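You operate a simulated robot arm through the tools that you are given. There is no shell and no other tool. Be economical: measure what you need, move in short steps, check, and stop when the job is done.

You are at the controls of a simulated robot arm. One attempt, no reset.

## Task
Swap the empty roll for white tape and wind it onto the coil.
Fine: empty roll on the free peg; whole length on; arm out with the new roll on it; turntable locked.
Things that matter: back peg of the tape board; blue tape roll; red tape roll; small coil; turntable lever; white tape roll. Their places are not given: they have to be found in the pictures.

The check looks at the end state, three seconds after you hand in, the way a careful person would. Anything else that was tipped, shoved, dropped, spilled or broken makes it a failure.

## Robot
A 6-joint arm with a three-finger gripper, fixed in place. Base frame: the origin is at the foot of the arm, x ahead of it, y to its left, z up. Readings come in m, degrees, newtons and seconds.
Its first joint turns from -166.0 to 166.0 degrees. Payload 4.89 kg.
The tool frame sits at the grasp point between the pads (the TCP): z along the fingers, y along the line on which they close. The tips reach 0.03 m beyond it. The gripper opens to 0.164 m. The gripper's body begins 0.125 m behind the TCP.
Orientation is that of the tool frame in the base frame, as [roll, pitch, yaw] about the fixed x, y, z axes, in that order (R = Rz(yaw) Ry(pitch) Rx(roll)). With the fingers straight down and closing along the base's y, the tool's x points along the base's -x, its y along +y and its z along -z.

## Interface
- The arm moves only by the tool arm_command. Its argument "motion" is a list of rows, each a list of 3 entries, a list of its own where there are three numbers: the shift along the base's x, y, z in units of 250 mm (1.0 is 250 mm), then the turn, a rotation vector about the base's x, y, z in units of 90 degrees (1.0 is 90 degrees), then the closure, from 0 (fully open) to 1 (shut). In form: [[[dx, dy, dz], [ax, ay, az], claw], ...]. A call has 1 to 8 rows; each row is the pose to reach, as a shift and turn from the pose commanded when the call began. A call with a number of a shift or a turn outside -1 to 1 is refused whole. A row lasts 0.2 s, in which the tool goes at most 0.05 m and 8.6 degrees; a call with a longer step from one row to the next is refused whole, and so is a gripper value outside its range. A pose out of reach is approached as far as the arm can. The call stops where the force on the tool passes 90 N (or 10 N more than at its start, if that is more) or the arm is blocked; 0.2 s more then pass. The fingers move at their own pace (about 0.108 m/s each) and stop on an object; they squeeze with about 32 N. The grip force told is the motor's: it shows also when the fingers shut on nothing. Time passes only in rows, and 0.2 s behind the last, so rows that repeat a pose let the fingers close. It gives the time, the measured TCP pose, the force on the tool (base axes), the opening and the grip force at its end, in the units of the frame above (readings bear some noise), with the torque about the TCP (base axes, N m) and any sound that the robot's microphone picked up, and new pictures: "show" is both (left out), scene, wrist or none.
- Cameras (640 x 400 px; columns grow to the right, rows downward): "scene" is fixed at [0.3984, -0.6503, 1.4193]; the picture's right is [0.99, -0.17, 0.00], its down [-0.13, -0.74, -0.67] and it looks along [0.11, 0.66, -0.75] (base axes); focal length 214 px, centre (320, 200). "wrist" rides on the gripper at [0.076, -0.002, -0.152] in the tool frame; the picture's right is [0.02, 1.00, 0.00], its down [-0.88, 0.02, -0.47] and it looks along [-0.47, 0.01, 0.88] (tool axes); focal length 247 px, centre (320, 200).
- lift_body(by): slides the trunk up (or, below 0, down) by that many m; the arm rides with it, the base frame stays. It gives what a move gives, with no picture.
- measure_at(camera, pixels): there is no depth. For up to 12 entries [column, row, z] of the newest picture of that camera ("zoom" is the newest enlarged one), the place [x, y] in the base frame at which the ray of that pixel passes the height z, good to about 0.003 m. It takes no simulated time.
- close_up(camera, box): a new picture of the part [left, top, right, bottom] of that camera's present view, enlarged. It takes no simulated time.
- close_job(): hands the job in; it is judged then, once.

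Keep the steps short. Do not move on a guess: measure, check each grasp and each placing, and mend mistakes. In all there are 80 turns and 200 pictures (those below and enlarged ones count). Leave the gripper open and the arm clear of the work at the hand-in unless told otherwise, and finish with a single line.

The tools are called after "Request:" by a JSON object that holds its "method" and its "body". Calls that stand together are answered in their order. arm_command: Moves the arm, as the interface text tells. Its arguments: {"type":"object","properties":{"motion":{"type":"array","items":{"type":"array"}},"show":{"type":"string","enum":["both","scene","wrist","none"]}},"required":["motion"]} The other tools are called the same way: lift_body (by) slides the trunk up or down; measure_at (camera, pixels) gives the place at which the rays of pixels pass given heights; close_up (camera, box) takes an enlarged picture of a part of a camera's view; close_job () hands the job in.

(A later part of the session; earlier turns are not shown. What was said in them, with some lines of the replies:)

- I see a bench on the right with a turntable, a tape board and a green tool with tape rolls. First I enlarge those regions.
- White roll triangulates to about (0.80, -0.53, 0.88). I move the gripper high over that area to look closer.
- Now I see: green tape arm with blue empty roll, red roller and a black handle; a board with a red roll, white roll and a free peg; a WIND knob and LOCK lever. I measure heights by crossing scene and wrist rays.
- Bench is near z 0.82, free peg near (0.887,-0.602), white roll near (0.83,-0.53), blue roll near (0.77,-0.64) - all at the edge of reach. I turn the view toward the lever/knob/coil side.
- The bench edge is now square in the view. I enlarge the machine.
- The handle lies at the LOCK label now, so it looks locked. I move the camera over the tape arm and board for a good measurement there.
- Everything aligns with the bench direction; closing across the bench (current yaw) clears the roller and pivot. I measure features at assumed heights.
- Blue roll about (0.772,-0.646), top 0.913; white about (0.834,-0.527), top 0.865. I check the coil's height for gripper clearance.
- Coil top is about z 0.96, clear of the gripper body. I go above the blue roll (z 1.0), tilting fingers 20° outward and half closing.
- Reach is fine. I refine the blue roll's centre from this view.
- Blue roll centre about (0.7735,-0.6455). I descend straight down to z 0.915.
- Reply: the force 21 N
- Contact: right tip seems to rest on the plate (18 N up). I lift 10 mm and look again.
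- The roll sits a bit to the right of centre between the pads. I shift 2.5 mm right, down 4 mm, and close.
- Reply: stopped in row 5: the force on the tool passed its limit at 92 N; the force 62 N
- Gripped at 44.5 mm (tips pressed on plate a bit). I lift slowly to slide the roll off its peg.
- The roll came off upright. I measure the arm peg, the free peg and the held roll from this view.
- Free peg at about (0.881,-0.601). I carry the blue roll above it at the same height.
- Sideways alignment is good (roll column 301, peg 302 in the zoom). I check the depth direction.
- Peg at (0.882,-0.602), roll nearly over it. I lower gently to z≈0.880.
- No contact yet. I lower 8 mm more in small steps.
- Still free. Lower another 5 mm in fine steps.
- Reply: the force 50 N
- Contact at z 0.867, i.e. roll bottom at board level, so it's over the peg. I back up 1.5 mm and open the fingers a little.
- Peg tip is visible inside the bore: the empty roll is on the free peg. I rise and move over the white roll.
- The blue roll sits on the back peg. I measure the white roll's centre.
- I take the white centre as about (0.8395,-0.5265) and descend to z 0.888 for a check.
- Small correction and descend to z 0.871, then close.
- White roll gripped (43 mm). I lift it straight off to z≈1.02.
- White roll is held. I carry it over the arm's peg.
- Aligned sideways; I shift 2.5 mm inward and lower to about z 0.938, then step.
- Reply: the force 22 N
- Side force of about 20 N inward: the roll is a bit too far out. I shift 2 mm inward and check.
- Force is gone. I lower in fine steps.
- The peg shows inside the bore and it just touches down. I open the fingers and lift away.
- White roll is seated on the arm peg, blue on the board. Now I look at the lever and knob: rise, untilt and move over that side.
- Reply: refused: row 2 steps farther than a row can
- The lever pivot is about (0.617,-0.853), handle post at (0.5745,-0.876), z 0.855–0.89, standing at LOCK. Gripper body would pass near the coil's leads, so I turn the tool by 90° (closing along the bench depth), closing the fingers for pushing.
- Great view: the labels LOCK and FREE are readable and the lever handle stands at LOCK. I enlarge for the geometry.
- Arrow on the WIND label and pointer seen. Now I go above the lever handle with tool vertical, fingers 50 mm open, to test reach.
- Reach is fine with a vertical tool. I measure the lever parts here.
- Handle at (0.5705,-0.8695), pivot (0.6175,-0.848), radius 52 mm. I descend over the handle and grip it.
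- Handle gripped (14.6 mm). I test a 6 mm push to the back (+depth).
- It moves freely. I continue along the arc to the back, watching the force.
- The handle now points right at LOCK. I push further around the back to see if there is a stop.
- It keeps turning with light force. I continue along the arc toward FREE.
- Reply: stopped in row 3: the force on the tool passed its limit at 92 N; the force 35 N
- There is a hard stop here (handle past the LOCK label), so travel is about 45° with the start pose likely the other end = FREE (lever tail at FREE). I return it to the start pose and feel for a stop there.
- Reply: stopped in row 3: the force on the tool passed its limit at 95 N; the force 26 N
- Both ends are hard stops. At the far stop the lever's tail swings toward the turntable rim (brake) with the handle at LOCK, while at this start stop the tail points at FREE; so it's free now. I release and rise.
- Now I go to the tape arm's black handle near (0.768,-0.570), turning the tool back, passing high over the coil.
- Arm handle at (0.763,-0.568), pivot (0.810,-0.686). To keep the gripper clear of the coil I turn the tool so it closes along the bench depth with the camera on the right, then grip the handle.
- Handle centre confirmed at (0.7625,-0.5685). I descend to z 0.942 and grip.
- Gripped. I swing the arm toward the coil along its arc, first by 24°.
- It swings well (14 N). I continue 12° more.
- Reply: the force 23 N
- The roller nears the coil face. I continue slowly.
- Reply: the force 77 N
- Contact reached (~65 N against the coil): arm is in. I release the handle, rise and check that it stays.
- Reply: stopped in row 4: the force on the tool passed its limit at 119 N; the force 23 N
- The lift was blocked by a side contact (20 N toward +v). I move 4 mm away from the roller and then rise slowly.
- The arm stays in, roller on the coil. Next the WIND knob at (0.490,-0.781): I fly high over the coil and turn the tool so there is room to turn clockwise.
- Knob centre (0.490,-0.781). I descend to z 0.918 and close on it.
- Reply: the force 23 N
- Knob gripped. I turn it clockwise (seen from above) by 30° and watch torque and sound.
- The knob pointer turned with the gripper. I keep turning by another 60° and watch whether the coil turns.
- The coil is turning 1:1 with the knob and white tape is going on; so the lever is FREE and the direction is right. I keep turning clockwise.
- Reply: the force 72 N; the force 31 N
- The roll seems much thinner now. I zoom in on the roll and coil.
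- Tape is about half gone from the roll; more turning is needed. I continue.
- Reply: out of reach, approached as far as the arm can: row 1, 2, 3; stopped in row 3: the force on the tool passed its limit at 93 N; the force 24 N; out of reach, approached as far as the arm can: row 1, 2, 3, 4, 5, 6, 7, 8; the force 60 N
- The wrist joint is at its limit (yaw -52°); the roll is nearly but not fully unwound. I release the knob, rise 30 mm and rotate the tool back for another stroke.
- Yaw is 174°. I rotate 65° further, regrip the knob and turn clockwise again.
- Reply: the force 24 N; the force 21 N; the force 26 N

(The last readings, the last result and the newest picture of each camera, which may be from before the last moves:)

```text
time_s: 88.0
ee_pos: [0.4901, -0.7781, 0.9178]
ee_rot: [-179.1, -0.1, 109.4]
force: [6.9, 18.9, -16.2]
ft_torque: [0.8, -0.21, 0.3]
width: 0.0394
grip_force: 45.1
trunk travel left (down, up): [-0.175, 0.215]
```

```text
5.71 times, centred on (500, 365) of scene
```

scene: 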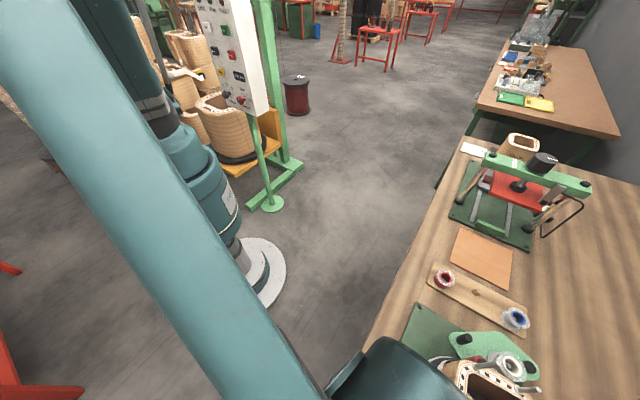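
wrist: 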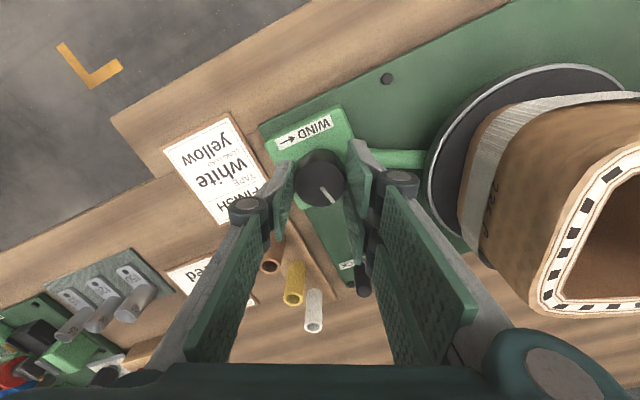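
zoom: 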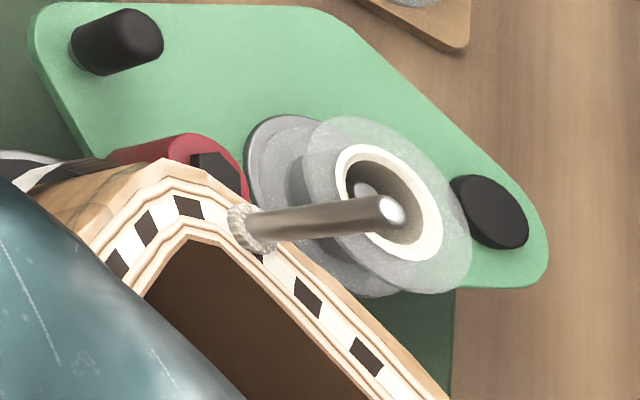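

The roll's core looks bare now. I turn another 130° to be sure the end is on, then release and rise.

Request:
{"method": "arm_command", "body": {"motion": [[[0, 0, 0], [0, 0, -0.09], 0.9], [[0, 0, 0], [0, 0, -0.18], 0.9], [[0, 0, 0], [0, 0, -0.27], 0.9], [[0, 0, 0], [0, 0, -0.36], 0.9], [[0, 0, 0], [0, 0, -0.45], 0.9], [[0, 0, 0], [0, 0, -0.54], 0.9], [[0, 0, 0], [0, 0, -0.63], 0.9], [[0, 0, 0], [0, 0, -0.72], 0.9]], "show": "none"}}

Request:
{"method": "arm_command", "body": {"motion": [[[0, 0, 0], [0, 0, -0.09], 0.9], [[0, 0, 0], [0, 0, -0.18], 0.9], [[0, 0, 0], [0, 0, -0.27], 0.9], [[0, 0, 0], [0, 0, -0.36], 0.9], [[0, 0, 0], [0, 0, -0.45], 0.9], [[0, 0, 0], [0, 0, -0.54], 0.9], [[0, 0, 0], [0, 0, -0.63], 0.9], [[0, 0, 0], [0, 0, -0.72], 0.9]], "show": "none"}}

Request:
{"method": "close_up", "body": {"camera": "scene", "box": [440, 320, 550, 400]}}

Request:
{"method": "arm_command", "body": {"motion": [[[0, 0, 0], [0, 0, 0], 0.75], [[0, 0, 0], [0, 0, 0], 0.58], [[0, 0, 0.1], [0, 0, 0], 0.58], [[0, 0, 0.28], [0, 0, 0], 0.62], [[0, 0, 0.46], [0, 0, 0], 0.7], [[0, 0, 0.64], [0, 0, 0], 0.78], [[0, 0, 0.82], [0, 0, 0], 0.78], [[0, 0, 0.95], [0, 0, 0], 0.78]]}}

```text
time_s: 89.8
ee_pos: [0.4916, -0.7783, 0.9178]
ee_rot: [-179.0, 0.0, 44.7]
force: [45.0, -12.4, 6.0]
ft_torque: [-0.49, -1.39, 0.54]
width: 0.0394
grip_force: 45.0
trunk travel left (down, up): [-0.175, 0.215]
```

```text
time_s: 91.6
ee_pos: [0.4876, -0.7788, 0.9168]
ee_rot: [-179.1, 0.0, -20.3]
force: [9.9, -23.9, 7.3]
ft_torque: [-0.64, -0.08, 0.01]
width: 0.0399
grip_force: 44.7
trunk travel left (down, up): [-0.175, 0.215]
```

```text
5.00 times, centred on (495, 360) of scene
```

zoom: 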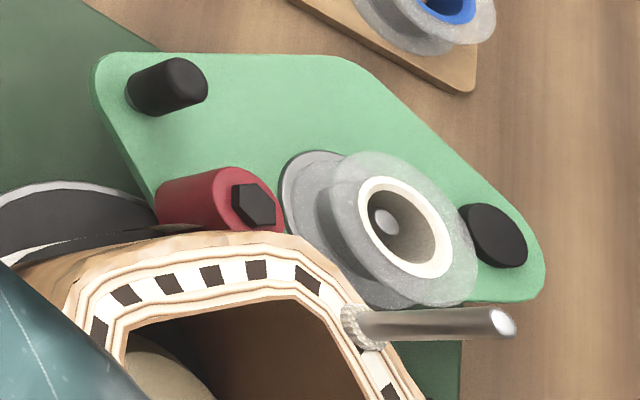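

```text
time_s: 93.4
ee_pos: [0.4901, -0.7793, 1.1533]
ee_rot: [-179.0, -0.1, -20.1]
force: [0.1, -0.1, -0.9]
ft_torque: [0.08, 0.06, -0.01]
width: 0.036
grip_force: 0.0
trunk travel left (down, up): [-0.175, 0.215]
```

scene: 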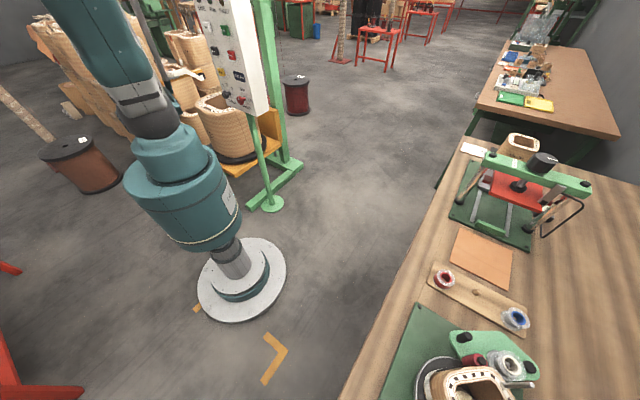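
wrist: 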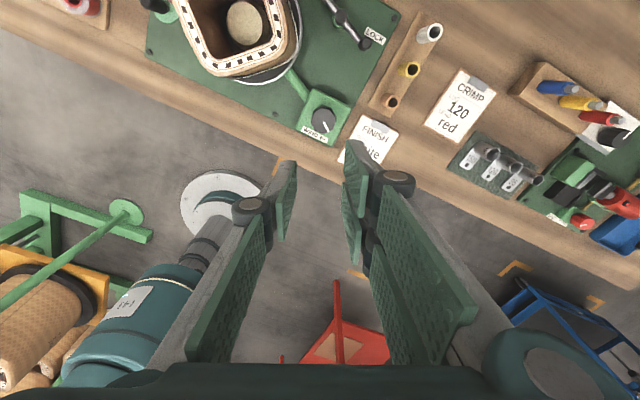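

The roll is bare and the tape is on. Now I go back above the arm handle to swing it out.

Request:
{"method": "arm_command", "body": {"motion": [[[0.1, 0.075, 0], [0, 0, 0.09], 0.7], [[0.21, 0.15, 0], [0, 0, 0.18], 0.7], [[0.32, 0.225, 0], [0, 0, 0.27], 0.7], [[0.43, 0.3, 0], [0, 0, 0.36], 0.7], [[0.54, 0.38, 0], [0, 0, 0.45], 0.7], [[0.65, 0.46, 0], [0, 0, 0.54], 0.7], [[0.75, 0.54, 0], [0, 0, 0.63], 0.7], [[0.84, 0.62, 0], [0, 0, 0.72], 0.7]], "show": "none"}}

Request:
{"method": "arm_command", "body": {"motion": [[[0, 0, -0.1], [0, 0, 0], 0.72], [[0, 0, -0.25], [0, 0, 0], 0.72], [[0, 0, -0.4], [0, 0, 0], 0.72], [[0, 0, -0.52], [0, 0, 0], 0.72], [[0, 0, -0.52], [0, 0, 0], 0.72]]}}

Request:
{"method": "measure_at", "body": {"camera": "scene", "pixels": [[465, 337, 0.92], [465, 337, 0.925]]}}

Request:
{"method": "close_up", "body": {"camera": "wrist", "box": [210, 60, 430, 260]}}

```text
time_s: 95.2
ee_pos: [0.698, -0.6244, 1.1533]
ee_rot: [-179.0, -0.1, 44.8]
force: [-0.4, -0.4, 0.5]
ft_torque: [0.09, -0.11, -0.01]
width: 0.0491
grip_force: 0.1
trunk travel left (down, up): [-0.175, 0.215]
```

```text
time_s: 96.4
ee_pos: [0.6984, -0.622, 1.0247]
ee_rot: [-179.0, -0.2, 44.7]
force: [1.1, -0.9, -1.3]
ft_torque: [0.06, 0.03, 0.02]
width: 0.046
grip_force: 0.1
trunk travel left (down, up): [-0.175, 0.215]
```

scene: 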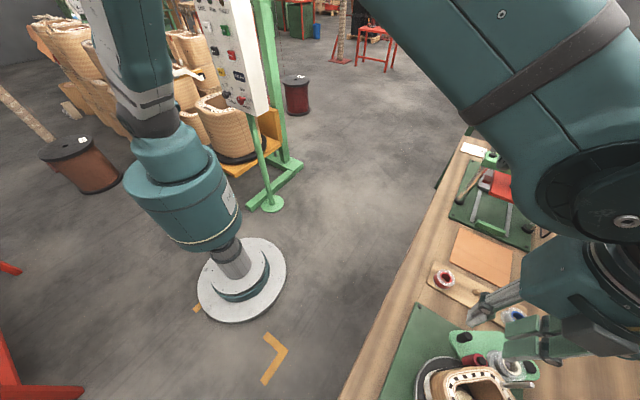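
wrist: 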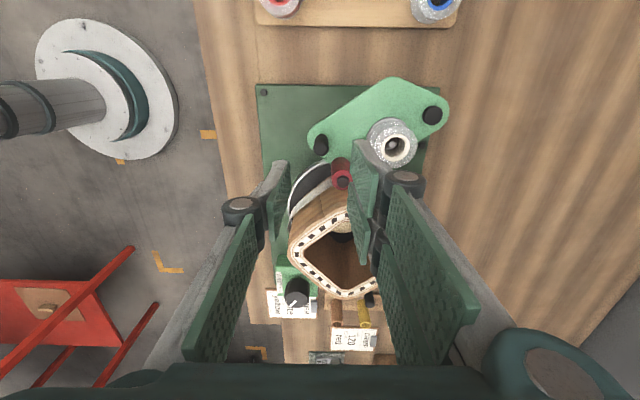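

```text
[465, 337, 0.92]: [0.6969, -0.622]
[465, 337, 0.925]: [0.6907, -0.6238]
```

```text
2.00 times, centred on (320, 160) of wrist
```

zoom: 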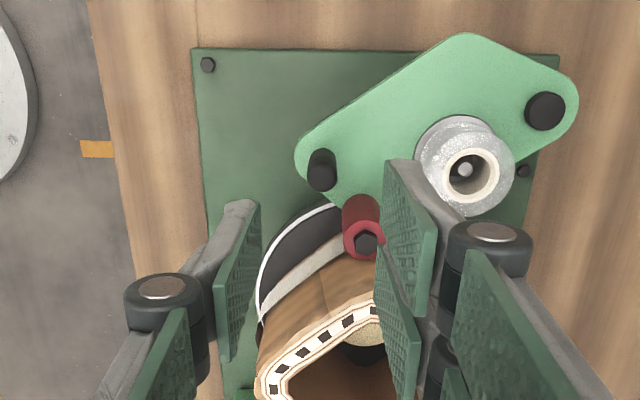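

Handle confirmed at about (0.700,-0.621). I descend, grip it, and swing the arm back out along the arc to its starting angle.

Request:
{"method": "arm_command", "body": {"motion": [[[0.012, 0.012, -0.1], [0, 0, 0], 0.82], [[0.012, 0.012, -0.2], [0, 0, 0], 0.82], [[0.012, 0.012, -0.28], [0, 0, 0], 0.82], [[0.012, 0.012, -0.329], [0, 0, 0], 0.82], [[0.012, 0.012, -0.329], [0, 0, 0], 0.92], [[0.012, 0.012, -0.329], [0, 0, 0], 1], [[0.012, 0.012, -0.329], [0, 0, 0], 1]], "show": "none"}}

Request:
{"method": "arm_command", "body": {"motion": [[[0.019, 0.029, 0], [0, 0, 0], 1], [[0.0404, 0.058, 0], [0, 0, 0], 1], [[0.0894, 0.1103, 0], [0, 0, 0], 1], [[0.1445, 0.1553, 0], [0, 0, 0], 1], [[0.2062, 0.192, 0], [0, 0, 0], 1], [[0.2523, 0.2127, 0], [0, 0, 0], 1], [[0.2523, 0.2127, 0], [0, 0, 0], 1]]}}

Request:
{"method": "close_up", "body": {"camera": "scene", "box": [420, 270, 550, 400]}}

```text
time_s: 97.3
ee_pos: [0.7045, -0.6208, 0.9599]
ee_rot: [-179.4, -0.1, 44.9]
force: [23.6, -8.3, 49.5]
ft_torque: [-1.91, -0.42, 0.95]
width: 0.0435
grip_force: 11.9
trunk travel left (down, up): [-0.175, 0.215]
stopped in row 4: the force on the tool passed its limit at 112 N (the readings are from after the stop); the commanded pose is now the measured one
```

```text
time_s: 97.7
ee_pos: [0.7091, -0.6183, 0.9597]
ee_rot: [-179.5, -0.2, 44.9]
force: [7.3, -5.0, 26.9]
ft_torque: [-0.72, 0.12, 0.31]
width: 0.0
grip_force: 32.5
trunk travel left (down, up): [-0.175, 0.215]
stopped in row 1: the force on the tool passed its limit at 101 N (the readings are from after the stop); the commanded pose is now the measured one
```

scene: 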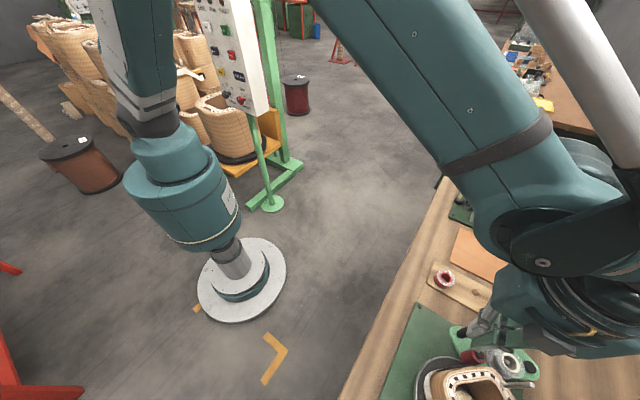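
wrist: 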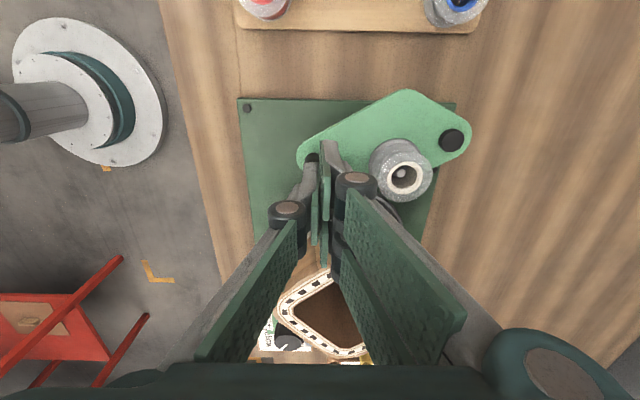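

```text
3.08 times, centred on (485, 335) of scene
```

zoom: 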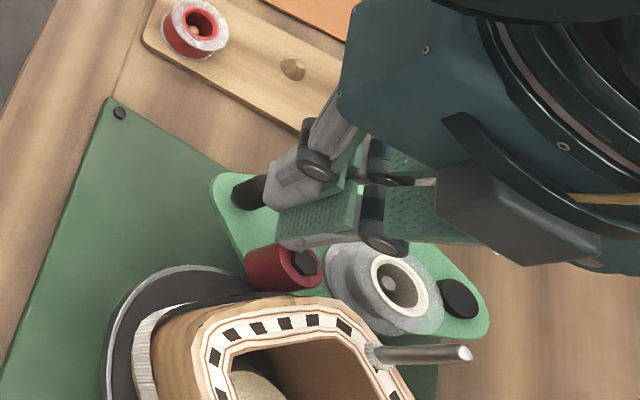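

The fingers hit the top of the roller/handle. I rise, open, and turn the tool 45° so that the fingers straddle the handle clear of the roller, then measure.

Request:
{"method": "arm_command", "body": {"motion": [[[0, 0, 0.1], [0, 0, 0], 1], [[0, 0, 0.2], [0, 0, 0.09], 0.9], [[-0.01, 0.01, 0.2], [0, 0, 0.18], 0.8], [[-0.02, 0.01, 0.2], [0, 0, 0.27], 0.76], [[-0.03, 0.01, 0.2], [0, 0, 0.36], 0.76], [[-0.03, 0.01, 0.2], [0, 0, 0.45], 0.76], [[-0.03, 0.01, 0.2], [0, 0, 0.5], 0.76], [[-0.03, 0.01, 0.2], [0, 0, 0.5], 0.76]]}}

Request:
{"method": "close_up", "body": {"camera": "wrist", "box": [210, 60, 430, 260]}}

```text
time_s: 99.5
ee_pos: [0.7027, -0.6157, 1.0084]
ee_rot: [-179.4, -0.2, 90.1]
force: [-0.3, -0.4, 0.3]
ft_torque: [0.02, 0.02, -0.01]
width: 0.0395
grip_force: 0.1
trunk travel left (down, up): [-0.175, 0.215]
```

scene: 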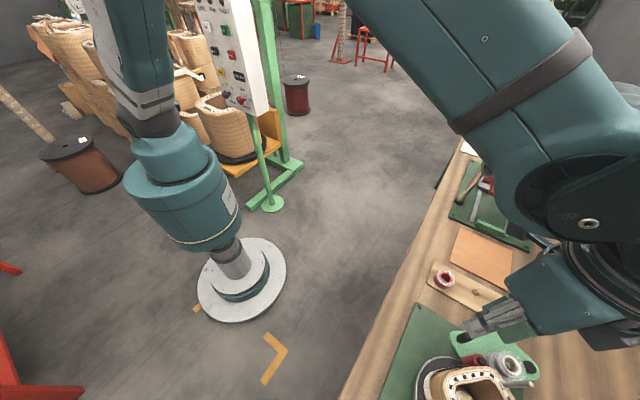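
wrist: 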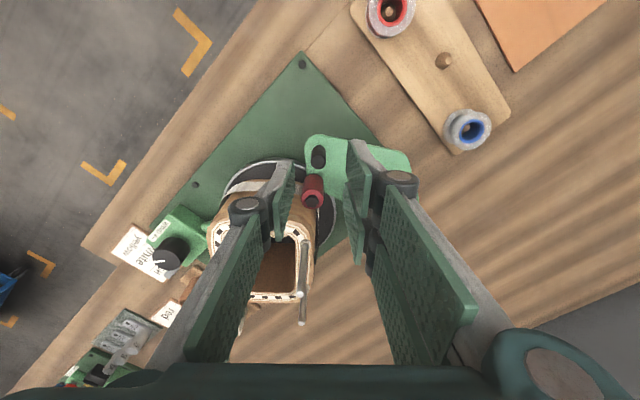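

```text
2.00 times, centred on (320, 160) of wrist
```

zoom: 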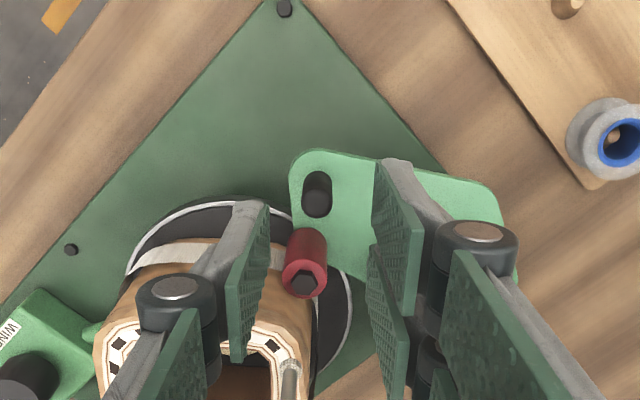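

Handle at about (0.7005,-0.6245), the roller straight behind it, fingers clear. I grip, swing the arm out along its arc, then release and rise.

Request:
{"method": "arm_command", "body": {"motion": [[[-0.009, -0.027, -0.1], [0, 0, 0], 0.76], [[-0.009, -0.027, -0.2], [0, 0, 0], 0.76], [[-0.009, -0.027, -0.264], [0, 0, 0], 0.76], [[-0.009, -0.027, -0.264], [0, 0, 0], 0.86], [[-0.009, -0.027, -0.264], [0, 0, 0], 1], [[-0.009, -0.027, -0.264], [0, 0, 0], 1]], "show": "none"}}

Request:
{"method": "arm_command", "body": {"motion": [[[0.018, 0.027, 0], [0, 0, 0], 1], [[0.0359, 0.0546, 0], [0, 0, 0], 1], [[0.0823, 0.1077, 0], [0, 0, 0], 1], [[0.1355, 0.1541, 0], [0, 0, 0], 1], [[0.1949, 0.1926, 0], [0, 0, 0], 1], [[0.2562, 0.2211, 0], [0, 0, 0], 1], [[0.2562, 0.2211, 0], [0, 0, 0], 1]], "show": "wrist"}}

Request:
{"method": "arm_command", "body": {"motion": [[[0, 0, 0], [0, 0, 0], 0.9], [[0, 0, 0], [0, 0, 0], 0.78], [[0, 0, 0.05], [0, 0, 0], 0.76], [[0, 0, 0.15], [0, 0, 0], 0.74], [[0, 0, 0.33], [0, 0, 0], 0.7], [[0, 0, 0.5], [0, 0, 0], 0.7], [[0, 0, 0.68], [0, 0, 0], 0.7], [[0, 0, 0.85], [0, 0, 0], 0.7]]}}

Request:
{"method": "close_up", "body": {"camera": "scene", "box": [420, 270, 550, 400]}}

```text
time_s: 100.8
ee_pos: [0.7001, -0.6212, 0.9433]
ee_rot: [-179.3, -0.2, 90.1]
force: [-1.1, 1.5, 3.0]
ft_torque: [0.15, 0.12, 0.15]
width: 0.0148
grip_force: 45.3
trunk travel left (down, up): [-0.175, 0.215]
```

```text
time_s: 102.5
ee_pos: [0.7635, -0.5663, 0.944]
ee_rot: [-179.6, -0.1, 90.0]
force: [11.1, -24.9, 12.7]
ft_torque: [-1.12, -0.28, 0.07]
width: 0.0139
grip_force: 45.1
trunk travel left (down, up): [-0.175, 0.215]
```

wrist: 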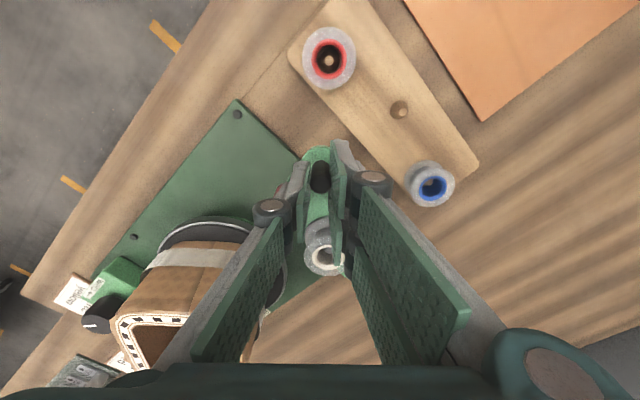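

```text
time_s: 104.2
ee_pos: [0.7654, -0.5674, 1.1551]
ee_rot: [-179.4, -0.2, 89.9]
force: [0.7, 0.2, 0.1]
ft_torque: [0.06, 0.1, -0.01]
width: 0.0491
grip_force: 0.1
trunk travel left (down, up): [-0.175, 0.215]
```

scene: 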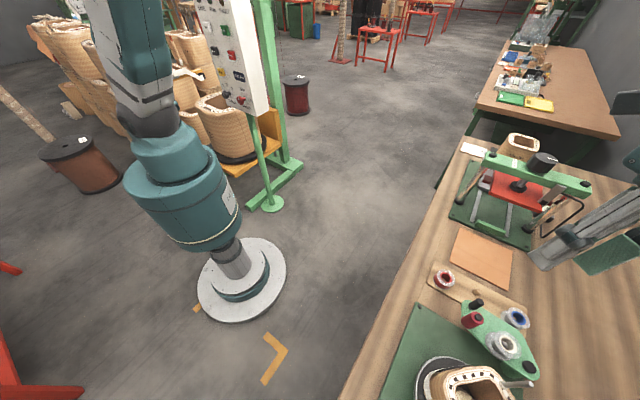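
wrist: 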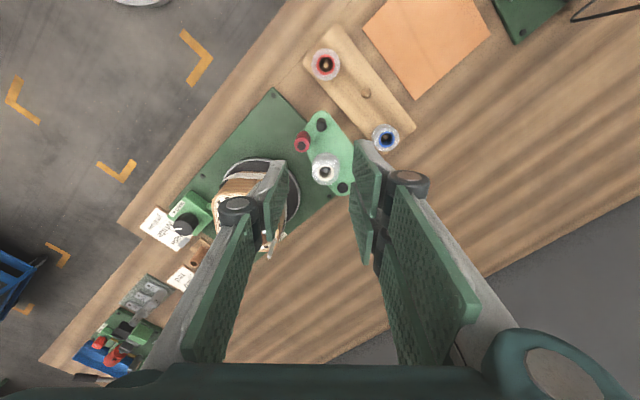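

```text
3.08 times, centred on (485, 335) of scene
```

zoom: 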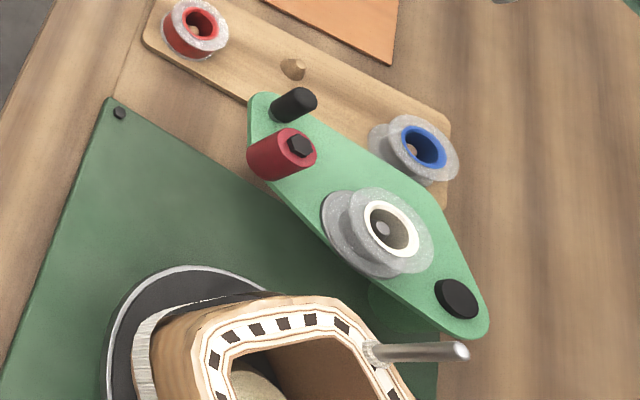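

Arm is out with the new (unwound) roll, blue on the back peg. Now the lever: I fly high to it with the tested orientation and stop above the handle.

Request:
{"method": "arm_command", "body": {"motion": [[[-0.049, -0.076, 0], [0, 0, 0.09], 0.7], [[-0.098, -0.152, 0], [0, 0, 0.18], 0.7], [[-0.146, -0.229, 0], [0, 0, 0.27], 0.7], [[-0.195, -0.305, 0], [0, 0, 0.36], 0.7], [[-0.244, -0.381, 0], [0, 0, 0.45], 0.7], [[-0.293, -0.457, 0], [0, 0, 0.54], 0.7], [[-0.341, -0.534, 0], [0, 0, 0.63], 0.7], [[-0.39, -0.61, 0], [0, 0, 0.72], 0.7]], "show": "none"}}

Request:
{"method": "arm_command", "body": {"motion": [[[-0.049, -0.076, 0], [0, 0, 0.09], 0.7], [[-0.098, -0.152, 0], [0, 0, 0.18], 0.7], [[-0.146, -0.229, 0], [0, 0, 0.27], 0.7], [[-0.195, -0.305, 0], [0, 0, 0.36], 0.7], [[-0.244, -0.381, 0], [0, 0, 0.45], 0.7], [[-0.293, -0.457, 0], [0, 0, 0.54], 0.7], [[-0.341, -0.534, 0], [0, 0, 0.63], 0.7], [[-0.389, -0.608, 0], [0, 0, 0.72], 0.7]], "show": "none"}}

Request:
{"method": "arm_command", "body": {"motion": [[[0, 0, -0.15], [0, 0, 0.06], 0.7], [[0, 0, -0.32], [0, 0, 0.06], 0.7], [[0, 0, -0.49], [0, 0, 0.06], 0.7], [[0, 0, -0.65], [0, 0, 0.06], 0.7], [[0, 0, -0.65], [0, 0, 0.06], 0.7]], "show": "wrist"}}

Request:
{"method": "close_up", "body": {"camera": "wrist", "box": [220, 60, 420, 240]}}

```text
time_s: 106.0
ee_pos: [0.6657, -0.719, 1.1561]
ee_rot: [-179.4, -0.2, 154.8]
force: [-0.2, 0.4, 0.6]
ft_torque: [-0.05, -0.01, -0.02]
width: 0.0492
grip_force: 0.1
trunk travel left (down, up): [-0.175, 0.215]
```

```text
time_s: 107.8
ee_pos: [0.5696, -0.8716, 1.1543]
ee_rot: [-179.4, -0.2, -140.4]
force: [0.2, 1.2, 0.3]
ft_torque: [-0.11, 0.12, -0.02]
width: 0.0492
grip_force: 0.0
trunk travel left (down, up): [-0.175, 0.215]
```

```text
time_s: 109.0
ee_pos: [0.5685, -0.8722, 0.9909]
ee_rot: [-179.5, -0.2, -135.1]
force: [-0.7, -0.9, 0.0]
ft_torque: [0.07, 0.03, 0.03]
width: 0.0491
grip_force: 0.0
trunk travel left (down, up): [-0.175, 0.215]
```

wrist: 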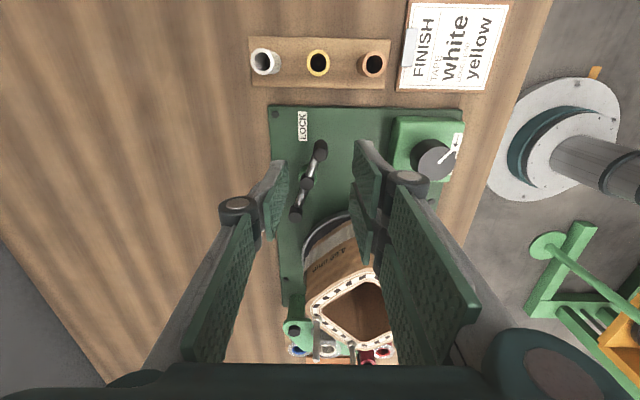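

```text
2.22 times, centred on (320, 150) of wrist
5 turns are left
```

zoom: 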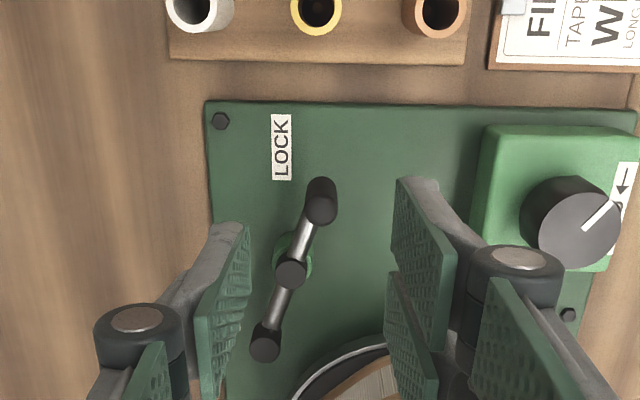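

I grip the handle, swing it to the LOCK stop, release, rise and look.

Request:
{"method": "arm_command", "body": {"motion": [[[0.008, 0.002, -0.12], [0, 0, 0], 0.7], [[0.008, 0.002, -0.24], [0, 0, 0], 0.7], [[0.008, 0.002, -0.32], [0, 0, 0], 0.7], [[0.008, 0.002, -0.32], [0, 0, 0], 0.82], [[0.008, 0.002, -0.32], [0, 0, 0], 0.92], [[0.008, 0.002, -0.32], [0, 0, 0], 1], [[0.008, 0.002, -0.32], [0, 0, 0], 1]], "show": "none"}}

Request:
{"method": "arm_command", "body": {"motion": [[[0.017, -0.027, 0], [0, 0, 0], 1], [[0.0339, -0.0549, 0], [0, 0, 0], 1], [[0.054, -0.073, 0], [0, 0, 0], 1], [[0.0738, -0.0913, 0], [0, 0, 0], 1], [[0.107, -0.1], [0, 0, 0], 1]], "show": "none"}}

Request:
{"method": "arm_command", "body": {"motion": [[[0.017, -0.027, 0], [0, 0, 0], 1], [[0.0339, -0.0549, 0], [0, 0, 0], 1], [[0.054, -0.073, 0], [0, 0, 0], 1], [[0.0738, -0.0913, 0], [0, 0, 0], 1], [[0.107, -0.1, 0], [0, 0, 0], 1], [[0.1411, -0.1055, 0], [0, 0, 0], 1], [[0.1555, -0.1095, 0], [0, 0, 0], 1], [[0.1555, -0.1095, 0], [0, 0, 0], 1]], "show": "wrist"}}

```text
time_s: 110.7
ee_pos: [0.571, -0.8706, 0.9133]
ee_rot: [-179.3, -0.2, -135.0]
force: [0.0, 0.2, -0.7]
ft_torque: [-0.05, -0.07, -0.01]
width: 0.0145
grip_force: 45.0
trunk travel left (down, up): [-0.175, 0.215]
```

```text
refused: a shift or a turn must be a list of 3 entries
```

```text
time_s: 112.6
ee_pos: [0.6045, -0.8955, 0.913]
ee_rot: [-179.8, -0.3, -135.2]
force: [-21.8, 16.1, 5.4]
ft_torque: [0.36, 0.89, 0.17]
width: 0.014
grip_force: 45.1
trunk travel left (down, up): [-0.175, 0.215]
stopped in row 8: the force on the tool passed its limit at 91 N (the readings are from after the stop); the commanded pose is now the measured one
4 turns are left
```

wrist: 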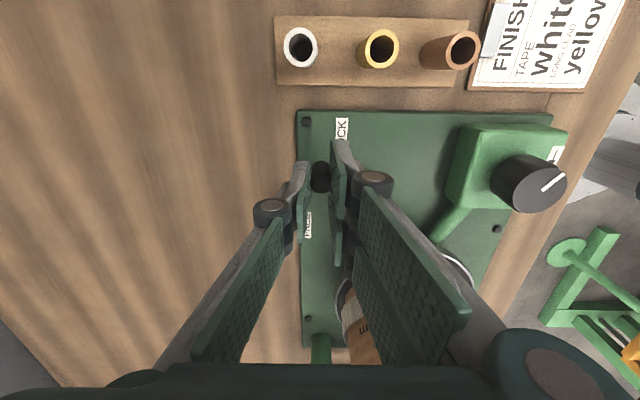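

The lever reached its hard stop at the LOCK end. I release, rise, back away toward the robot, and look at everything.

Request:
{"method": "arm_command", "body": {"motion": [[[0, 0, 0], [0, 0, 0], 0.85], [[0, 0, 0], [0, 0, 0], 0.7], [[0, 0, 0.12], [0, 0, 0], 0.7], [[0, 0, 0.3], [0, 0, 0], 0.7], [[0, 0, 0.48], [0, 0, 0], 0.7], [[0, 0, 0.66], [0, 0, 0], 0.7], [[0, 0, 0.84], [0, 0, 0], 0.7], [[-0.1, 0.1, 0.94], [0, 0, 0], 0.6]], "show": "wrist"}}

Request:
{"method": "close_up", "body": {"camera": "wrist", "box": [210, 60, 390, 240]}}

Request:
{"method": "arm_command", "body": {"motion": [[[-0.12, 0.12, 0], [0, 0, 0], 0.4], [[-0.25, 0.25, 0], [0, 0, 0], 0.2], [[-0.38, 0.38, 0], [0, 0, 0], 0], [[-0.51, 0.51, 0], [0, 0, 0], 0], [[-0.64, 0.64, 0], [0, 0, 0], 0], [[-0.77, 0.77, 0], [0, 0, 0], 0], [[-0.77, 0.77, 0], [0, 0, 0], 0]]}}

Request:
{"method": "close_up", "body": {"camera": "scene", "box": [420, 250, 560, 400]}}

```text
time_s: 114.4
ee_pos: [0.5816, -0.8737, 1.1458]
ee_rot: [-179.7, -0.2, -135.2]
force: [2.4, -0.6, -2.7]
ft_torque: [0.22, 0.28, -0.03]
width: 0.0657
grip_force: 0.0
trunk travel left (down, up): [-0.175, 0.215]
```

wrist: 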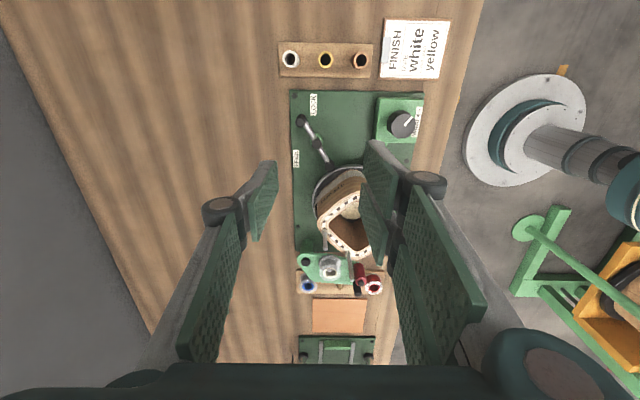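

```text
2.22 times, centred on (300, 150) of wrist
```

zoom: 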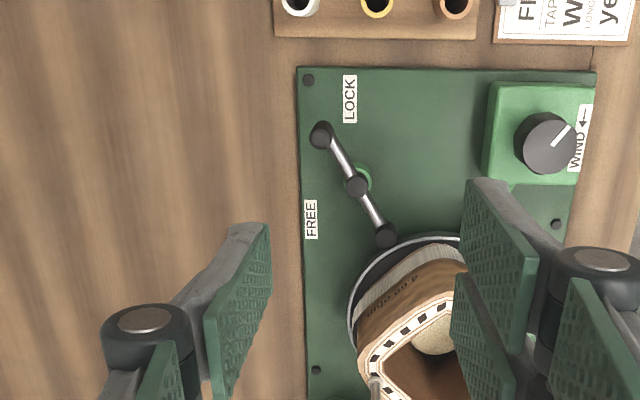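

```text
time_s: 116.0
ee_pos: [0.3875, -0.6806, 1.1456]
ee_rot: [-179.7, -0.3, -135.1]
force: [-0.8, 0.1, 0.4]
ft_torque: [-0.1, -0.05, 0.0]
width: 0.1642
grip_force: 0.0
trunk travel left (down, up): [-0.175, 0.215]
```

scene: 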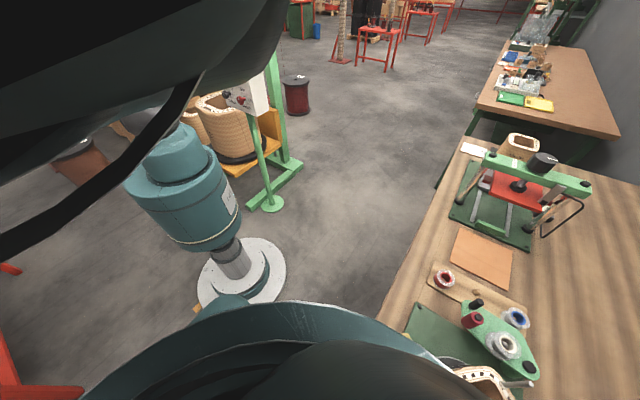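
wrist: 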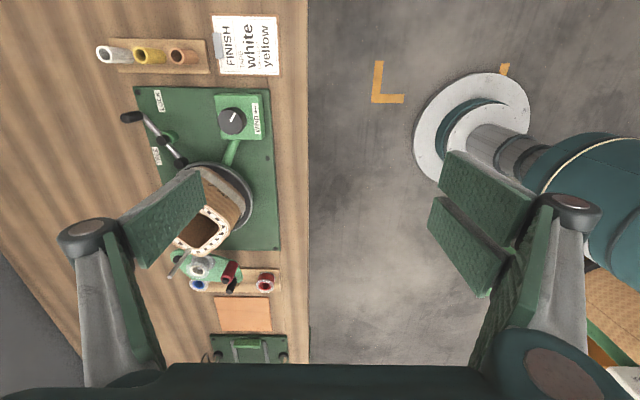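

```text
2.67 times, centred on (490, 325) of scene
3 turns are left
```

zoom: 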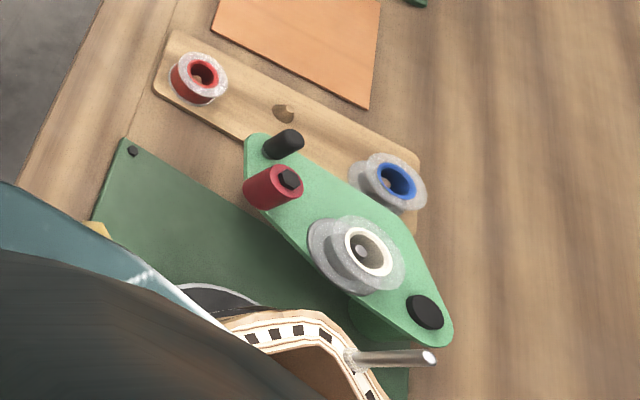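

The lever's tail rests on the turntable rim (LOCK). The blue roll is on the back peg, the arm is out with the unwound white roll, the gripper is open and the robot clear. I hand in.

Request:
{"method": "close_job", "body": {}}

```text
The job is handed in.
```

The job is handed in: the empty blue roll is on the back peg, the white tape is fully wound onto the coil, the arm is out with the white roll on it, and the turntable is locked.
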